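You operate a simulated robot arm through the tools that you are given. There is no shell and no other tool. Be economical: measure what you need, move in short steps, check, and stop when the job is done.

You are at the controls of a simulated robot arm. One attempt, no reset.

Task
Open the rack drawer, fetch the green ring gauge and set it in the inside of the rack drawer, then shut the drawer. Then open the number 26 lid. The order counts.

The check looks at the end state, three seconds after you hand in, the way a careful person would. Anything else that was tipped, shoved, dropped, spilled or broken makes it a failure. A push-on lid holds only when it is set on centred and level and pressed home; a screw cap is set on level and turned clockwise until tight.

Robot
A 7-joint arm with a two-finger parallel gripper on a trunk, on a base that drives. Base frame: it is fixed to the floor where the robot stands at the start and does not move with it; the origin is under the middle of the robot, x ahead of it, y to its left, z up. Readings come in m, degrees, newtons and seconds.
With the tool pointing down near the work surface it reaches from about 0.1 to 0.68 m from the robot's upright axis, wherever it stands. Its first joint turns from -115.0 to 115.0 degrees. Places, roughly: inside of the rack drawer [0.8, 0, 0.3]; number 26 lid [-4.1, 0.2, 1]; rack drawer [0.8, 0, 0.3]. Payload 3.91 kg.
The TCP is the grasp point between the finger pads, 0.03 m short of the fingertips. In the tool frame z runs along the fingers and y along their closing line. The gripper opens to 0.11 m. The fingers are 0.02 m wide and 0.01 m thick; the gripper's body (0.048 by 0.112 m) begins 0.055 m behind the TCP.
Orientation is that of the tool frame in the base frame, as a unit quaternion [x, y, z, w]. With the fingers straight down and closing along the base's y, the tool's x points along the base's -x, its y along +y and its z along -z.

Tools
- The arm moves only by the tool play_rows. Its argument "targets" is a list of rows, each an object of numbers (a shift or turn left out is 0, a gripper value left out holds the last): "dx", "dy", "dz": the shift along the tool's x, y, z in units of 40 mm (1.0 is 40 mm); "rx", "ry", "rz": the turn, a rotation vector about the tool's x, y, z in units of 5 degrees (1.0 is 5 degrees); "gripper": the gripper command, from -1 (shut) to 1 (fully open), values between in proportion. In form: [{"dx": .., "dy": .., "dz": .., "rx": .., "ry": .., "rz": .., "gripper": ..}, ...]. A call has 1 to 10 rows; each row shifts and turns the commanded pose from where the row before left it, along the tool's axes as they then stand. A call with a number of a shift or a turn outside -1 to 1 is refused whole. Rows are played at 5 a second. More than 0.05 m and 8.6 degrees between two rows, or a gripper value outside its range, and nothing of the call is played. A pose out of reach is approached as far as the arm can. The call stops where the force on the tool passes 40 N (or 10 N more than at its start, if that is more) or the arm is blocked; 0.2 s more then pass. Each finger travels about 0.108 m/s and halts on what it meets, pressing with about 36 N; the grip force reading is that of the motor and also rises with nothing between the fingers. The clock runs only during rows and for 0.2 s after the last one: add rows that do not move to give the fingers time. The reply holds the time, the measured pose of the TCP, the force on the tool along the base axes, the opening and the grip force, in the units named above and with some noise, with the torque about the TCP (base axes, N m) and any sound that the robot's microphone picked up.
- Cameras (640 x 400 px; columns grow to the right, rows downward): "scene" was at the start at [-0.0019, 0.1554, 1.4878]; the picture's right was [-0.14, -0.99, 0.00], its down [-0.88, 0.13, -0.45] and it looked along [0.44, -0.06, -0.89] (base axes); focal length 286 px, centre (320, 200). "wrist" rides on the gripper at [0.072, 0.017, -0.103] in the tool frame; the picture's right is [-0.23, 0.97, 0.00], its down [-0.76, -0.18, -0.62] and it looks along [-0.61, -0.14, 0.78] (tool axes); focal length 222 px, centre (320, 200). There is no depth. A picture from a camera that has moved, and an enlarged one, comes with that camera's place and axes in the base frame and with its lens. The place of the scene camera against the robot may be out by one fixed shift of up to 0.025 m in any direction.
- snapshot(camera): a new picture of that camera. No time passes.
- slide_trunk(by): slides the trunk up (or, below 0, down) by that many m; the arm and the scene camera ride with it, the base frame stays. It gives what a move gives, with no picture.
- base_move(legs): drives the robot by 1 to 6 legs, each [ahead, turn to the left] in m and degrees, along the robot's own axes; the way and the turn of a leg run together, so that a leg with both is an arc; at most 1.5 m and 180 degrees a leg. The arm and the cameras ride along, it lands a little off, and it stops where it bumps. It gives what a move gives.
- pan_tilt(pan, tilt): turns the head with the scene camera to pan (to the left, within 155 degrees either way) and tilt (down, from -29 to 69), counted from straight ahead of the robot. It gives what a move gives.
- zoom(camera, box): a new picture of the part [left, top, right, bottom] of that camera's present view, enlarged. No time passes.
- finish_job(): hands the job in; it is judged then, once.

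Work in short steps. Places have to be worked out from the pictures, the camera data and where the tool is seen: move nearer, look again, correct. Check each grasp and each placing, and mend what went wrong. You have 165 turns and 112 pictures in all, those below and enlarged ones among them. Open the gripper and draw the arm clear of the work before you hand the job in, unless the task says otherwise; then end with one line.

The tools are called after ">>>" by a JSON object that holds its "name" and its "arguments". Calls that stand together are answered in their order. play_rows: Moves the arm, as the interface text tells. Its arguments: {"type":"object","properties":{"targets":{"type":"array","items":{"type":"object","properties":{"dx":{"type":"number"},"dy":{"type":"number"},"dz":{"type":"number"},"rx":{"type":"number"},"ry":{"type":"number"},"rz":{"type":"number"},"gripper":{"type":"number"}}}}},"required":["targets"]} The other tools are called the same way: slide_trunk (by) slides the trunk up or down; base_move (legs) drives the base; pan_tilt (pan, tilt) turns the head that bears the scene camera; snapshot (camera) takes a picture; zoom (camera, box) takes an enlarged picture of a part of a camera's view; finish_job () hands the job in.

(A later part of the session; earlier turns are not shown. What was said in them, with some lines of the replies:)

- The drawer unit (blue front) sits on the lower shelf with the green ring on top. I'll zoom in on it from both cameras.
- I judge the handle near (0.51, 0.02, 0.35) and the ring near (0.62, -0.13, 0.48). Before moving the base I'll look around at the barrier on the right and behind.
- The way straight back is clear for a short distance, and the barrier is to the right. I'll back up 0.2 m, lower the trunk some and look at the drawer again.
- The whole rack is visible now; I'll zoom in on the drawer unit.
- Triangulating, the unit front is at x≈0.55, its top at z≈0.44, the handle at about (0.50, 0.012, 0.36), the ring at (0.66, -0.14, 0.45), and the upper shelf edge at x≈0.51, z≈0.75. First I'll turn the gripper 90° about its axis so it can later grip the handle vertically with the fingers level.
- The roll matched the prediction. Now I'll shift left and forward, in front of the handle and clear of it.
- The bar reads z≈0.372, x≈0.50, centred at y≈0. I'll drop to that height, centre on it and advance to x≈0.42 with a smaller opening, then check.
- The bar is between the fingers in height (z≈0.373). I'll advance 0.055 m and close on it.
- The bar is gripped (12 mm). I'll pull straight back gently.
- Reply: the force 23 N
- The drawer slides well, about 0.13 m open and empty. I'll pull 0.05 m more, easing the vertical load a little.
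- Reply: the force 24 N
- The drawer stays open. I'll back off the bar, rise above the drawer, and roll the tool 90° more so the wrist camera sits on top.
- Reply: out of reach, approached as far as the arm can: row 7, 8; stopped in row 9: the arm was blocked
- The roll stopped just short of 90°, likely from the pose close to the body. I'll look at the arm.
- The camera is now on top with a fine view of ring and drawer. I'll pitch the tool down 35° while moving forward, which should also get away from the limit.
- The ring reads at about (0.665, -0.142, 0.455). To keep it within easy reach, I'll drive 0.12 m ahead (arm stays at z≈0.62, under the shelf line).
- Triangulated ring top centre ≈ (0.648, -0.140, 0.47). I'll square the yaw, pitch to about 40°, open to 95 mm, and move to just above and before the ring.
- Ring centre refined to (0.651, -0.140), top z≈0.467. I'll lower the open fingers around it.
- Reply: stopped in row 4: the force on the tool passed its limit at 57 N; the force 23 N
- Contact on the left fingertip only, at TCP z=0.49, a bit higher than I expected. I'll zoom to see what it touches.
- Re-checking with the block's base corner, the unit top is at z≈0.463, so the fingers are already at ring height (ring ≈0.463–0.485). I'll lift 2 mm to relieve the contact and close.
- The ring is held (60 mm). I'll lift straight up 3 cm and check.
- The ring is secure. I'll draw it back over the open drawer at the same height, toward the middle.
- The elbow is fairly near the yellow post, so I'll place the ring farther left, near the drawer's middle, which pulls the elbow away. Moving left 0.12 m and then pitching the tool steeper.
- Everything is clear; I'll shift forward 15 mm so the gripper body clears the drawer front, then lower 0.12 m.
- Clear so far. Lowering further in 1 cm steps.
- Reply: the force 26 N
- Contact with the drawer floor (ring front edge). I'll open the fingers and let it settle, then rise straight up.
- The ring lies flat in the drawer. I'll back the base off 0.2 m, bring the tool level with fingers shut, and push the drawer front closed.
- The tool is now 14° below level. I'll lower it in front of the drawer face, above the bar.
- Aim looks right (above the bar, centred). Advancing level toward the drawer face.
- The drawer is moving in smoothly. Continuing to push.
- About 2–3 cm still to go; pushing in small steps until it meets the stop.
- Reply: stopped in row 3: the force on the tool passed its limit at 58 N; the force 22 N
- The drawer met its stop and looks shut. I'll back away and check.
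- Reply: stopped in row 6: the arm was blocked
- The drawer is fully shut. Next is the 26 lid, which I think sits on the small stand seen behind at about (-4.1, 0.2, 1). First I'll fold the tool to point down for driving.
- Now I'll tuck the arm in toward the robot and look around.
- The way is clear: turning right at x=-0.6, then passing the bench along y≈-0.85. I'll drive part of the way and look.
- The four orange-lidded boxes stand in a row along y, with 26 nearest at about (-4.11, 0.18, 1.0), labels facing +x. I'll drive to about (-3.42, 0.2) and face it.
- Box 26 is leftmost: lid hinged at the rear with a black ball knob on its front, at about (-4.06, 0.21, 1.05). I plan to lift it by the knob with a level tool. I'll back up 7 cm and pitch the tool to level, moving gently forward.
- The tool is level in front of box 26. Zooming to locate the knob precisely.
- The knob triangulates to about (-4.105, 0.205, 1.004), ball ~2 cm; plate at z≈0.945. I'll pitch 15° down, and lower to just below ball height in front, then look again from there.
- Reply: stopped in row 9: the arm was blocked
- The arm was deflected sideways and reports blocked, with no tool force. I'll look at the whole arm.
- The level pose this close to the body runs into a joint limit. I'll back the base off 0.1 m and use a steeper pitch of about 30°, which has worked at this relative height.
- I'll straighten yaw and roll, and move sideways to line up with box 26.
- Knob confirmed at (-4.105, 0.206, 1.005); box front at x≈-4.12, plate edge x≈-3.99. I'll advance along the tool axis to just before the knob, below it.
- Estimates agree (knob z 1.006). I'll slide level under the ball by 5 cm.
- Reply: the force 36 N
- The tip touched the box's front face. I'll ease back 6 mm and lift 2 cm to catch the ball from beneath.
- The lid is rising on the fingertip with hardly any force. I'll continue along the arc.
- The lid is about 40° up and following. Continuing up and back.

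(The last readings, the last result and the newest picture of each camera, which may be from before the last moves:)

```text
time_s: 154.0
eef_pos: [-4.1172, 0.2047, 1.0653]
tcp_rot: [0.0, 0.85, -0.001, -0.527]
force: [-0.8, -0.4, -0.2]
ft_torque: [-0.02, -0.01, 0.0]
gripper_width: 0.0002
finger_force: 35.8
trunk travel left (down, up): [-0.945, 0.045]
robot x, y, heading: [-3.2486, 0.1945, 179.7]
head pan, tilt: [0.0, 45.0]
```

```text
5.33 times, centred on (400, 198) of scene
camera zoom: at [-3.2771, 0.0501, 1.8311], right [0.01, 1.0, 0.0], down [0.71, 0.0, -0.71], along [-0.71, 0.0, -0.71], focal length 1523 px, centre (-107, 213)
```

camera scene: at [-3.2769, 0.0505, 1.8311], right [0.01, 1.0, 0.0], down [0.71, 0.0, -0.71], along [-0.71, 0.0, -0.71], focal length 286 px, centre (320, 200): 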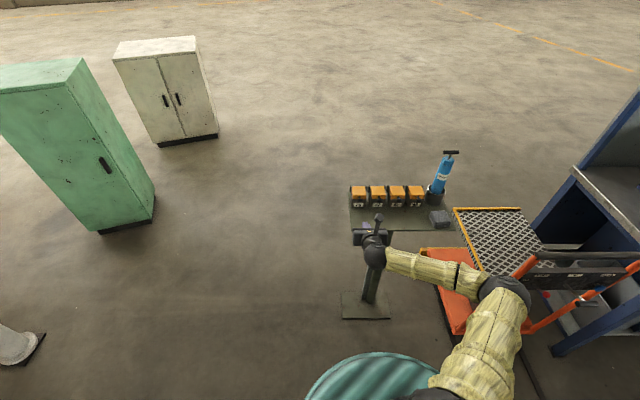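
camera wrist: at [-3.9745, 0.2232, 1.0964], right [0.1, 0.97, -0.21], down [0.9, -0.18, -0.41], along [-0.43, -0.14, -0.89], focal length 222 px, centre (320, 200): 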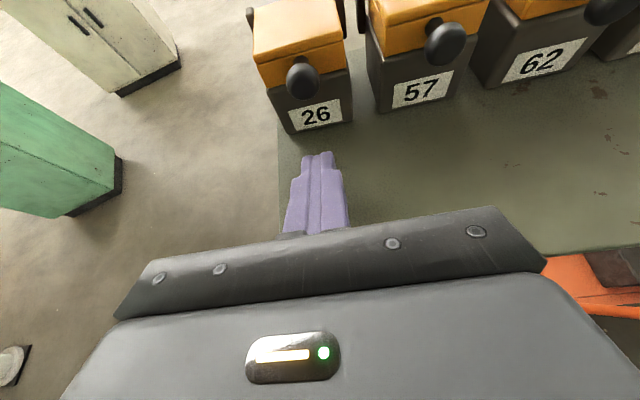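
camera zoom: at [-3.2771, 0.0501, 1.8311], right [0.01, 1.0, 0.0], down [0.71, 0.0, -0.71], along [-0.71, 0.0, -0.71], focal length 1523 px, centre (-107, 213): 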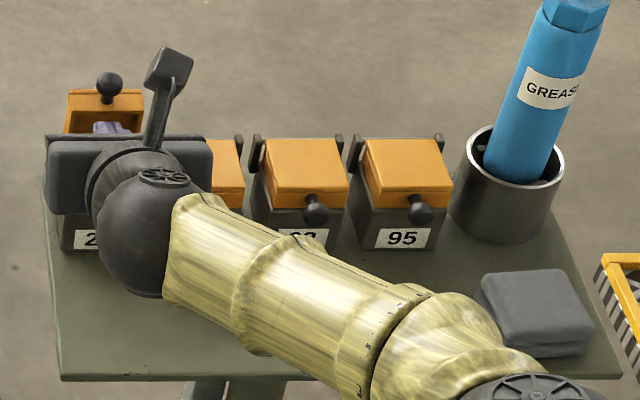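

The lid is at about 75°, with the fingertip inside its hollow underside. I'll push it gently backward.

>>> {"name": "play_rows", "arguments": {"targets": [{"dx": 0.14, "dz": 0.21}, {"dx": 0.14, "dz": 0.21}, {"dx": 0.14, "dz": 0.21}, {}]}}

>>> {"name": "zoom", "arguments": {"camera": "wrist", "box": [180, 40, 500, 240]}}

>>> {"name": "zoom", "arguments": {"camera": "scene", "box": [340, 160, 460, 235]}}

```text
time_s: 155.0
eef_pos: [-4.1458, 0.2054, 1.0685]
tcp_rot: [0.0, 0.85, -0.001, -0.527]
force: [-0.1, -0.2, 0.2]
ft_torque: [-0.02, -0.01, 0.01]
gripper_width: 0.0001
finger_force: 36.2
trunk travel left (down, up): [-0.945, 0.045]
robot x, y, heading: [-3.2494, 0.1914, 179.6]
head pan, tilt: [0.0, 45.0]
```

```text
2.00 times, centred on (340, 140) of wrist
camera zoom: at [-4.0864, 0.2232, 1.1799], right [0.1, 0.97, -0.2], down [0.9, -0.18, -0.4], along [-0.43, -0.14, -0.89], focal length 444 px, centre (280, 320)
```

zoom: 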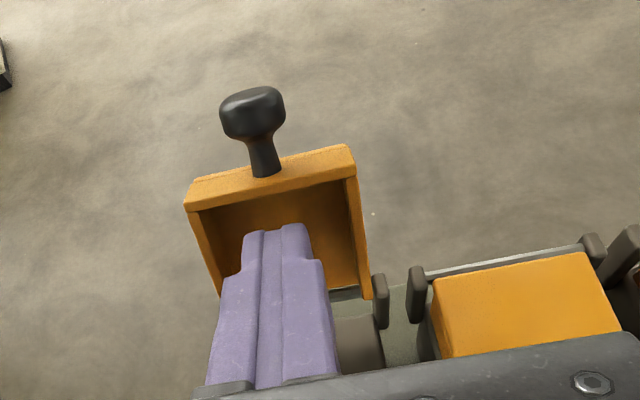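

```text
5.33 times, centred on (400, 198) of scene
camera zoom: at [-3.2771, 0.0502, 1.8311], right [0.01, 1.0, 0.0], down [0.71, 0.0, -0.71], along [-0.71, 0.0, -0.71], focal length 1523 px, centre (-107, 213)
```

zoom: 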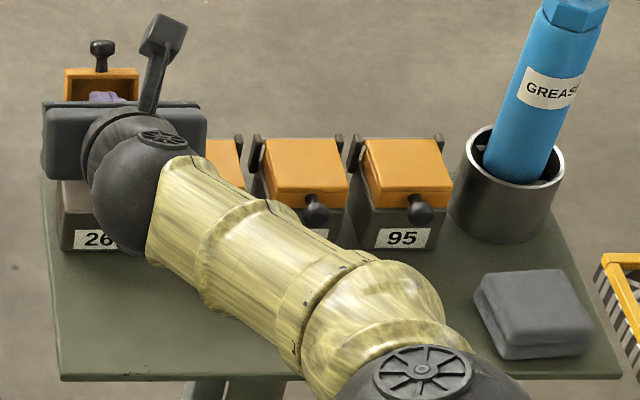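

The lid is near vertical or just past it. I'll push a bit farther until it rests on its stop.

>>> {"name": "play_rows", "arguments": {"targets": [{"dx": 0.111, "dz": 0.224}, {"dx": 0.111, "dz": 0.224}, {"dx": 0.111, "dz": 0.224}, {}]}}

>>> {"name": "zoom", "arguments": {"camera": "wrist", "box": [180, 40, 500, 240]}}

```text
time_s: 156.0
eef_pos: [-4.1658, 0.2036, 1.0679]
tcp_rot: [0.001, 0.85, 0.0, -0.527]
force: [0.5, 1.0, -0.3]
ft_torque: [0.0, -0.03, 0.03]
gripper_width: 0.0
finger_force: 36.2
out of reach, approached as far as the arm can: row 3
trunk travel left (down, up): [-0.945, 0.045]
robot x, y, heading: [-3.2489, 0.1895, 179.7]
head pan, tilt: [0.0, 45.0]
```

```text
2.00 times, centred on (340, 140) of wrist
camera zoom: at [-4.1066, 0.2223, 1.1795], right [0.1, 0.97, -0.2], down [0.9, -0.18, -0.4], along [-0.43, -0.14, -0.89], focal length 444 px, centre (280, 320)
```

zoom: 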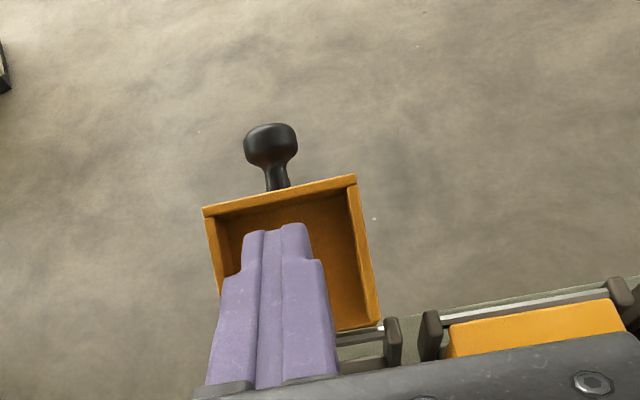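

Reach limit, and no force; the lid seems past vertical. I'll draw the finger back 4 cm and see whether the lid stays.

>>> {"name": "play_rows", "arguments": {"targets": [{"dx": -0.111, "dz": -0.224}, {"dx": -0.111, "dz": -0.224}, {"dx": -0.2, "dz": -0.4}, {}, {}]}}

>>> {"name": "zoom", "arguments": {"camera": "wrist", "box": [180, 40, 500, 240]}}

>>> {"name": "zoom", "arguments": {"camera": "scene", "box": [340, 160, 460, 235]}}

```text
time_s: 157.2
eef_pos: [-4.1284, 0.206, 1.069]
tcp_rot: [0.0, 0.849, -0.001, -0.528]
force: [-0.7, 0.4, 0.3]
ft_torque: [0.0, 0.0, 0.02]
gripper_width: 0.0
finger_force: 36.4
trunk travel left (down, up): [-0.945, 0.045]
robot x, y, heading: [-3.2492, 0.1903, 179.9]
head pan, tilt: [0.0, 45.0]
```

```text
2.00 times, centred on (340, 140) of wrist
camera zoom: at [-4.0688, 0.2233, 1.1801], right [0.1, 0.97, -0.21], down [0.9, -0.18, -0.4], along [-0.43, -0.14, -0.89], focal length 444 px, centre (280, 320)
```

zoom: 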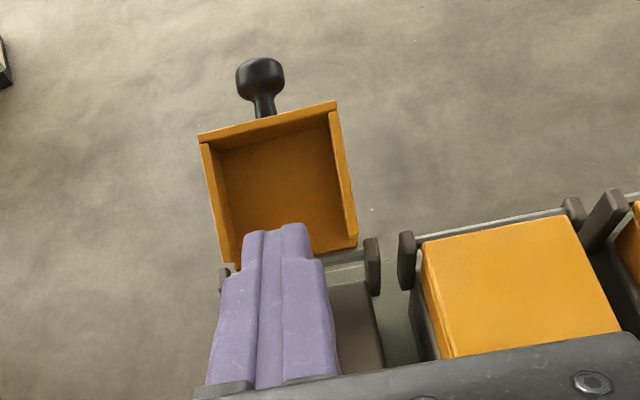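

```text
5.33 times, centred on (400, 198) of scene
camera zoom: at [-3.2769, 0.0505, 1.8311], right [0.01, 1.0, 0.0], down [0.71, 0.0, -0.71], along [-0.71, 0.0, -0.71], focal length 1523 px, centre (-107, 213)
```

zoom: 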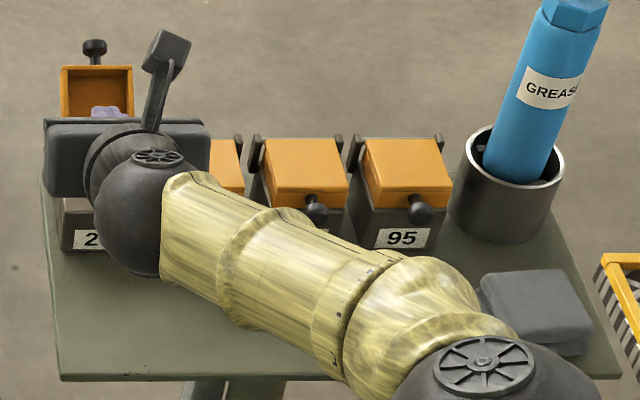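

The lid stays open on its own. I'll withdraw back and up, open the gripper once clear, and back the base away.

>>> {"name": "play_rows", "arguments": {"targets": [{"dz": -0.8}, {"dz": -0.8}, {"dz": -0.8}, {}]}}

>>> {"name": "base_move", "arguments": {"legs": [[-0.2, 0]]}}

>>> {"name": "play_rows", "arguments": {"targets": [{"gripper": 0.5}, {}, {}, {}, {}]}}

>>> {"name": "snapshot", "arguments": {"camera": "scene"}}

>>> {"name": "zoom", "arguments": {"camera": "scene", "box": [330, 130, 450, 205]}}

```text
time_s: 158.2
eef_pos: [-4.0416, 0.2034, 1.1116]
tcp_rot: [0.001, 0.85, 0.0, -0.526]
force: [-0.6, -0.3, -0.2]
ft_torque: [-0.03, -0.01, -0.02]
gripper_width: 0.0002
finger_force: 35.5
trunk travel left (down, up): [-0.945, 0.045]
robot x, y, heading: [-3.2506, 0.1907, 179.9]
head pan, tilt: [0.0, 45.0]
```

```text
time_s: 159.7
eef_pos: [-3.9864, 0.2052, 1.1118]
tcp_rot: [-0.001, 0.85, -0.001, -0.527]
force: [-0.3, 0.6, 0.0]
ft_torque: [-0.01, 0.02, -0.02]
gripper_width: 0.0
finger_force: 35.7
trunk travel left (down, up): [-0.945, 0.045]
robot x, y, heading: [-3.197, 0.1913, 180.1]
head pan, tilt: [0.0, 45.0]
stopped in leg 1: the robot was blocked; the commanded pose is now the measured one
```

```text
time_s: 160.9
eef_pos: [-3.9854, 0.2043, 1.1115]
tcp_rot: [0.0, 0.85, -0.001, -0.527]
force: [0.0, -0.1, 0.2]
ft_torque: [-0.02, 0.0, 0.02]
gripper_width: 0.0826
finger_force: 0.1
trunk travel left (down, up): [-0.945, 0.045]
robot x, y, heading: [-3.1982, 0.1914, 179.9]
head pan, tilt: [0.0, 45.0]
```

```text
36 pictures are left
camera scene: at [-3.2214, 0.0491, 1.8311], right [0.0, 1.0, 0.0], down [0.71, 0.0, -0.71], along [-0.71, 0.0, -0.71], focal length 286 px, centre (320, 200)
```

scene: 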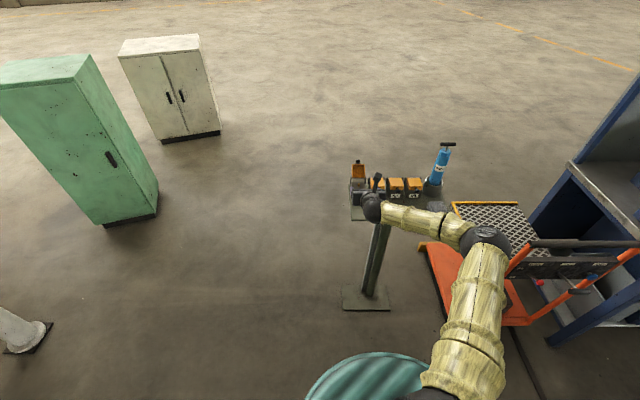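

```text
5.33 times, centred on (390, 168) of scene
camera zoom: at [-3.2214, 0.0491, 1.8311], right [0.0, 1.0, 0.0], down [0.71, 0.0, -0.71], along [-0.71, 0.0, -0.71], focal length 1523 px, centre (-53, 373)
```

zoom: 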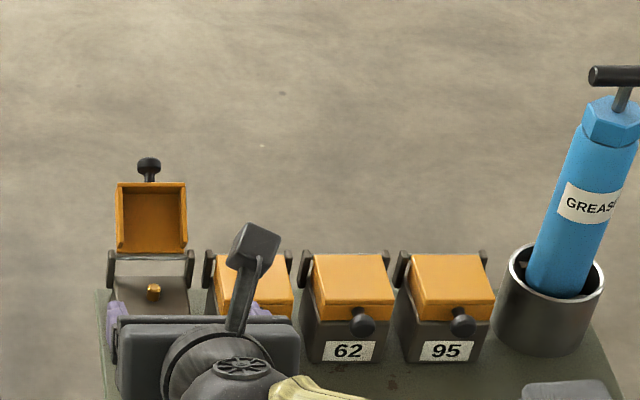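

Lid 26 is open, but the base bumped the bench behind. I'll move 3 cm forward off it, and look back at the bench to check nothing tipped.

>>> {"name": "play_rows", "arguments": {"targets": [{"dz": -0.8, "dx": 0.4}, {"dz": -0.8, "dx": 0.4}, {}]}}

>>> {"name": "base_move", "arguments": {"legs": [[0.03, 0]]}}

>>> {"name": "pan_tilt", "arguments": {"pan": 150, "tilt": 55}}

>>> {"name": "snapshot", "arguments": {"camera": "scene"}}

>>> {"name": "pan_tilt", "arguments": {"pan": -150, "tilt": 50}}

>>> {"name": "snapshot", "arguments": {"camera": "scene"}}

```text
time_s: 161.7
eef_pos: [-3.944, 0.203, 1.1682]
tcp_rot: [0.0, 0.85, 0.0, -0.527]
force: [-0.7, 0.6, -0.7]
ft_torque: [0.0, 0.01, 0.01]
gripper_width: 0.0823
finger_force: 0.1
trunk travel left (down, up): [-0.945, 0.045]
robot x, y, heading: [-3.1958, 0.1879, 180.1]
head pan, tilt: [0.0, 45.0]
```

```text
time_s: 162.5
eef_pos: [-3.9759, 0.204, 1.167]
tcp_rot: [0.0, 0.85, -0.001, -0.527]
force: [-0.7, 0.2, 0.6]
ft_torque: [0.01, 0.0, 0.01]
gripper_width: 0.0825
finger_force: 0.0
trunk travel left (down, up): [-0.945, 0.045]
robot x, y, heading: [-3.2277, 0.1935, -180.0]
head pan, tilt: [0.0, 45.0]
```

```text
time_s: 164.9
eef_pos: [-3.9734, 0.2046, 1.1692]
tcp_rot: [0.0, 0.85, -0.001, -0.527]
force: [-0.5, 0.7, 1.1]
ft_torque: [0.01, 0.02, -0.01]
gripper_width: 0.0823
finger_force: 0.1
trunk travel left (down, up): [-0.945, 0.045]
robot x, y, heading: [-3.2266, 0.1874, -180.1]
head pan, tilt: [150.0, 55.0]
```

```text
34 pictures are left
camera scene: at [-3.1077, 0.013, 1.8177], right [-0.5, -0.87, 0.0], down [-0.71, 0.41, -0.57], along [0.5, -0.29, -0.82], focal length 286 px, centre (320, 200)
```

scene: 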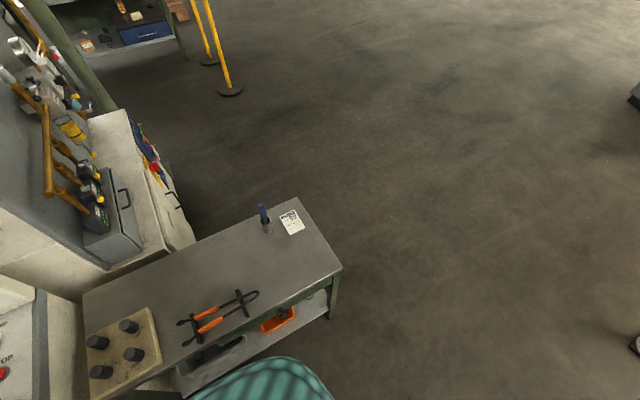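

```text
time_s: 169.0
eef_pos: [-3.974, 0.2046, 1.1687]
tcp_rot: [-0.001, 0.85, -0.002, -0.527]
force: [-0.3, -0.5, -0.3]
ft_torque: [0.0, 0.0, 0.02]
gripper_width: 0.0824
finger_force: 0.0
trunk travel left (down, up): [-0.945, 0.045]
robot x, y, heading: [-3.2286, 0.1894, -179.8]
head pan, tilt: [-150.0, 50.0]
```

```text
33 pictures are left
camera scene: at [-3.1034, 0.0877, 1.8242], right [0.5, -0.87, 0.0], down [-0.66, -0.38, -0.64], along [0.56, 0.32, -0.77], focal length 286 px, centre (320, 200)
```

scene: 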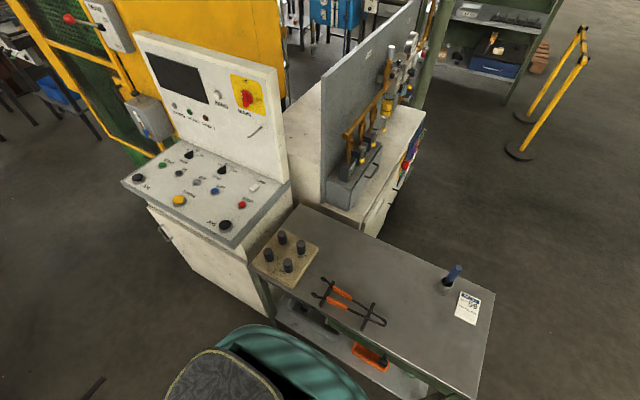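

The bench items are all still standing, and in the distance the drawer is shut. A final small retreat of the arm and a last check of the lid.

>>> {"name": "play_rows", "arguments": {"targets": [{"dz": -0.6, "dx": 0.3}, {"dz": -0.6, "dx": 0.3}, {}]}}

>>> {"name": "pan_tilt", "arguments": {"pan": 0, "tilt": 45}}

>>> {"name": "zoom", "arguments": {"camera": "scene", "box": [310, 110, 510, 235]}}

```text
time_s: 169.8
eef_pos: [-3.9408, 0.2033, 1.2115]
tcp_rot: [-0.001, 0.85, -0.001, -0.526]
force: [-0.5, 0.0, 0.6]
ft_torque: [0.02, 0.01, 0.02]
gripper_width: 0.0825
finger_force: 0.2
trunk travel left (down, up): [-0.945, 0.045]
robot x, y, heading: [-3.2237, 0.1895, -180.0]
head pan, tilt: [-150.0, 50.0]
```

```text
time_s: 172.1
eef_pos: [-3.9409, 0.2035, 1.2112]
tcp_rot: [0.0, 0.85, -0.001, -0.527]
force: [0.1, 0.3, -0.3]
ft_torque: [0.0, -0.04, -0.01]
gripper_width: 0.0823
finger_force: 0.0
trunk travel left (down, up): [-0.945, 0.045]
robot x, y, heading: [-3.2293, 0.1865, -179.8]
head pan, tilt: [0.0, 45.0]
```

```text
3.20 times, centred on (410, 172) of scene
camera zoom: at [-3.2514, 0.0492, 1.8311], right [0.0, 1.0, 0.0], down [0.71, 0.0, -0.71], along [-0.71, 0.0, -0.71], focal length 914 px, centre (32, 288)
```

zoom: 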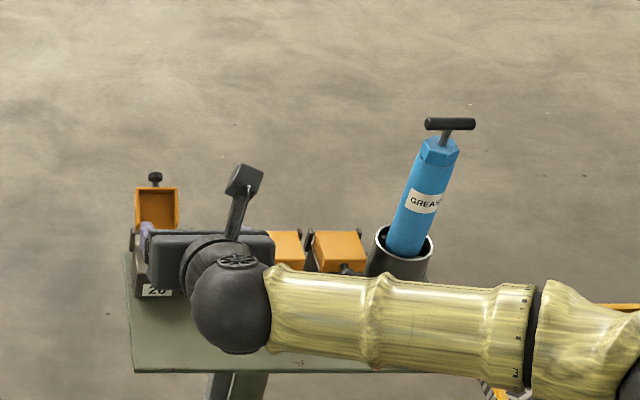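

The 26 lid stands open, the other boxes are undisturbed, the drawer is shut and the arm is clear. Handing in.

>>> {"name": "finish_job", "arguments": {}}

```text
The job is handed in.
```

I put the green ring gauge in the rack drawer, shut the drawer, then opened the number 26 lid, which stays open on its own; while backing away the base bumped the bench behind it, but nothing there tipped.
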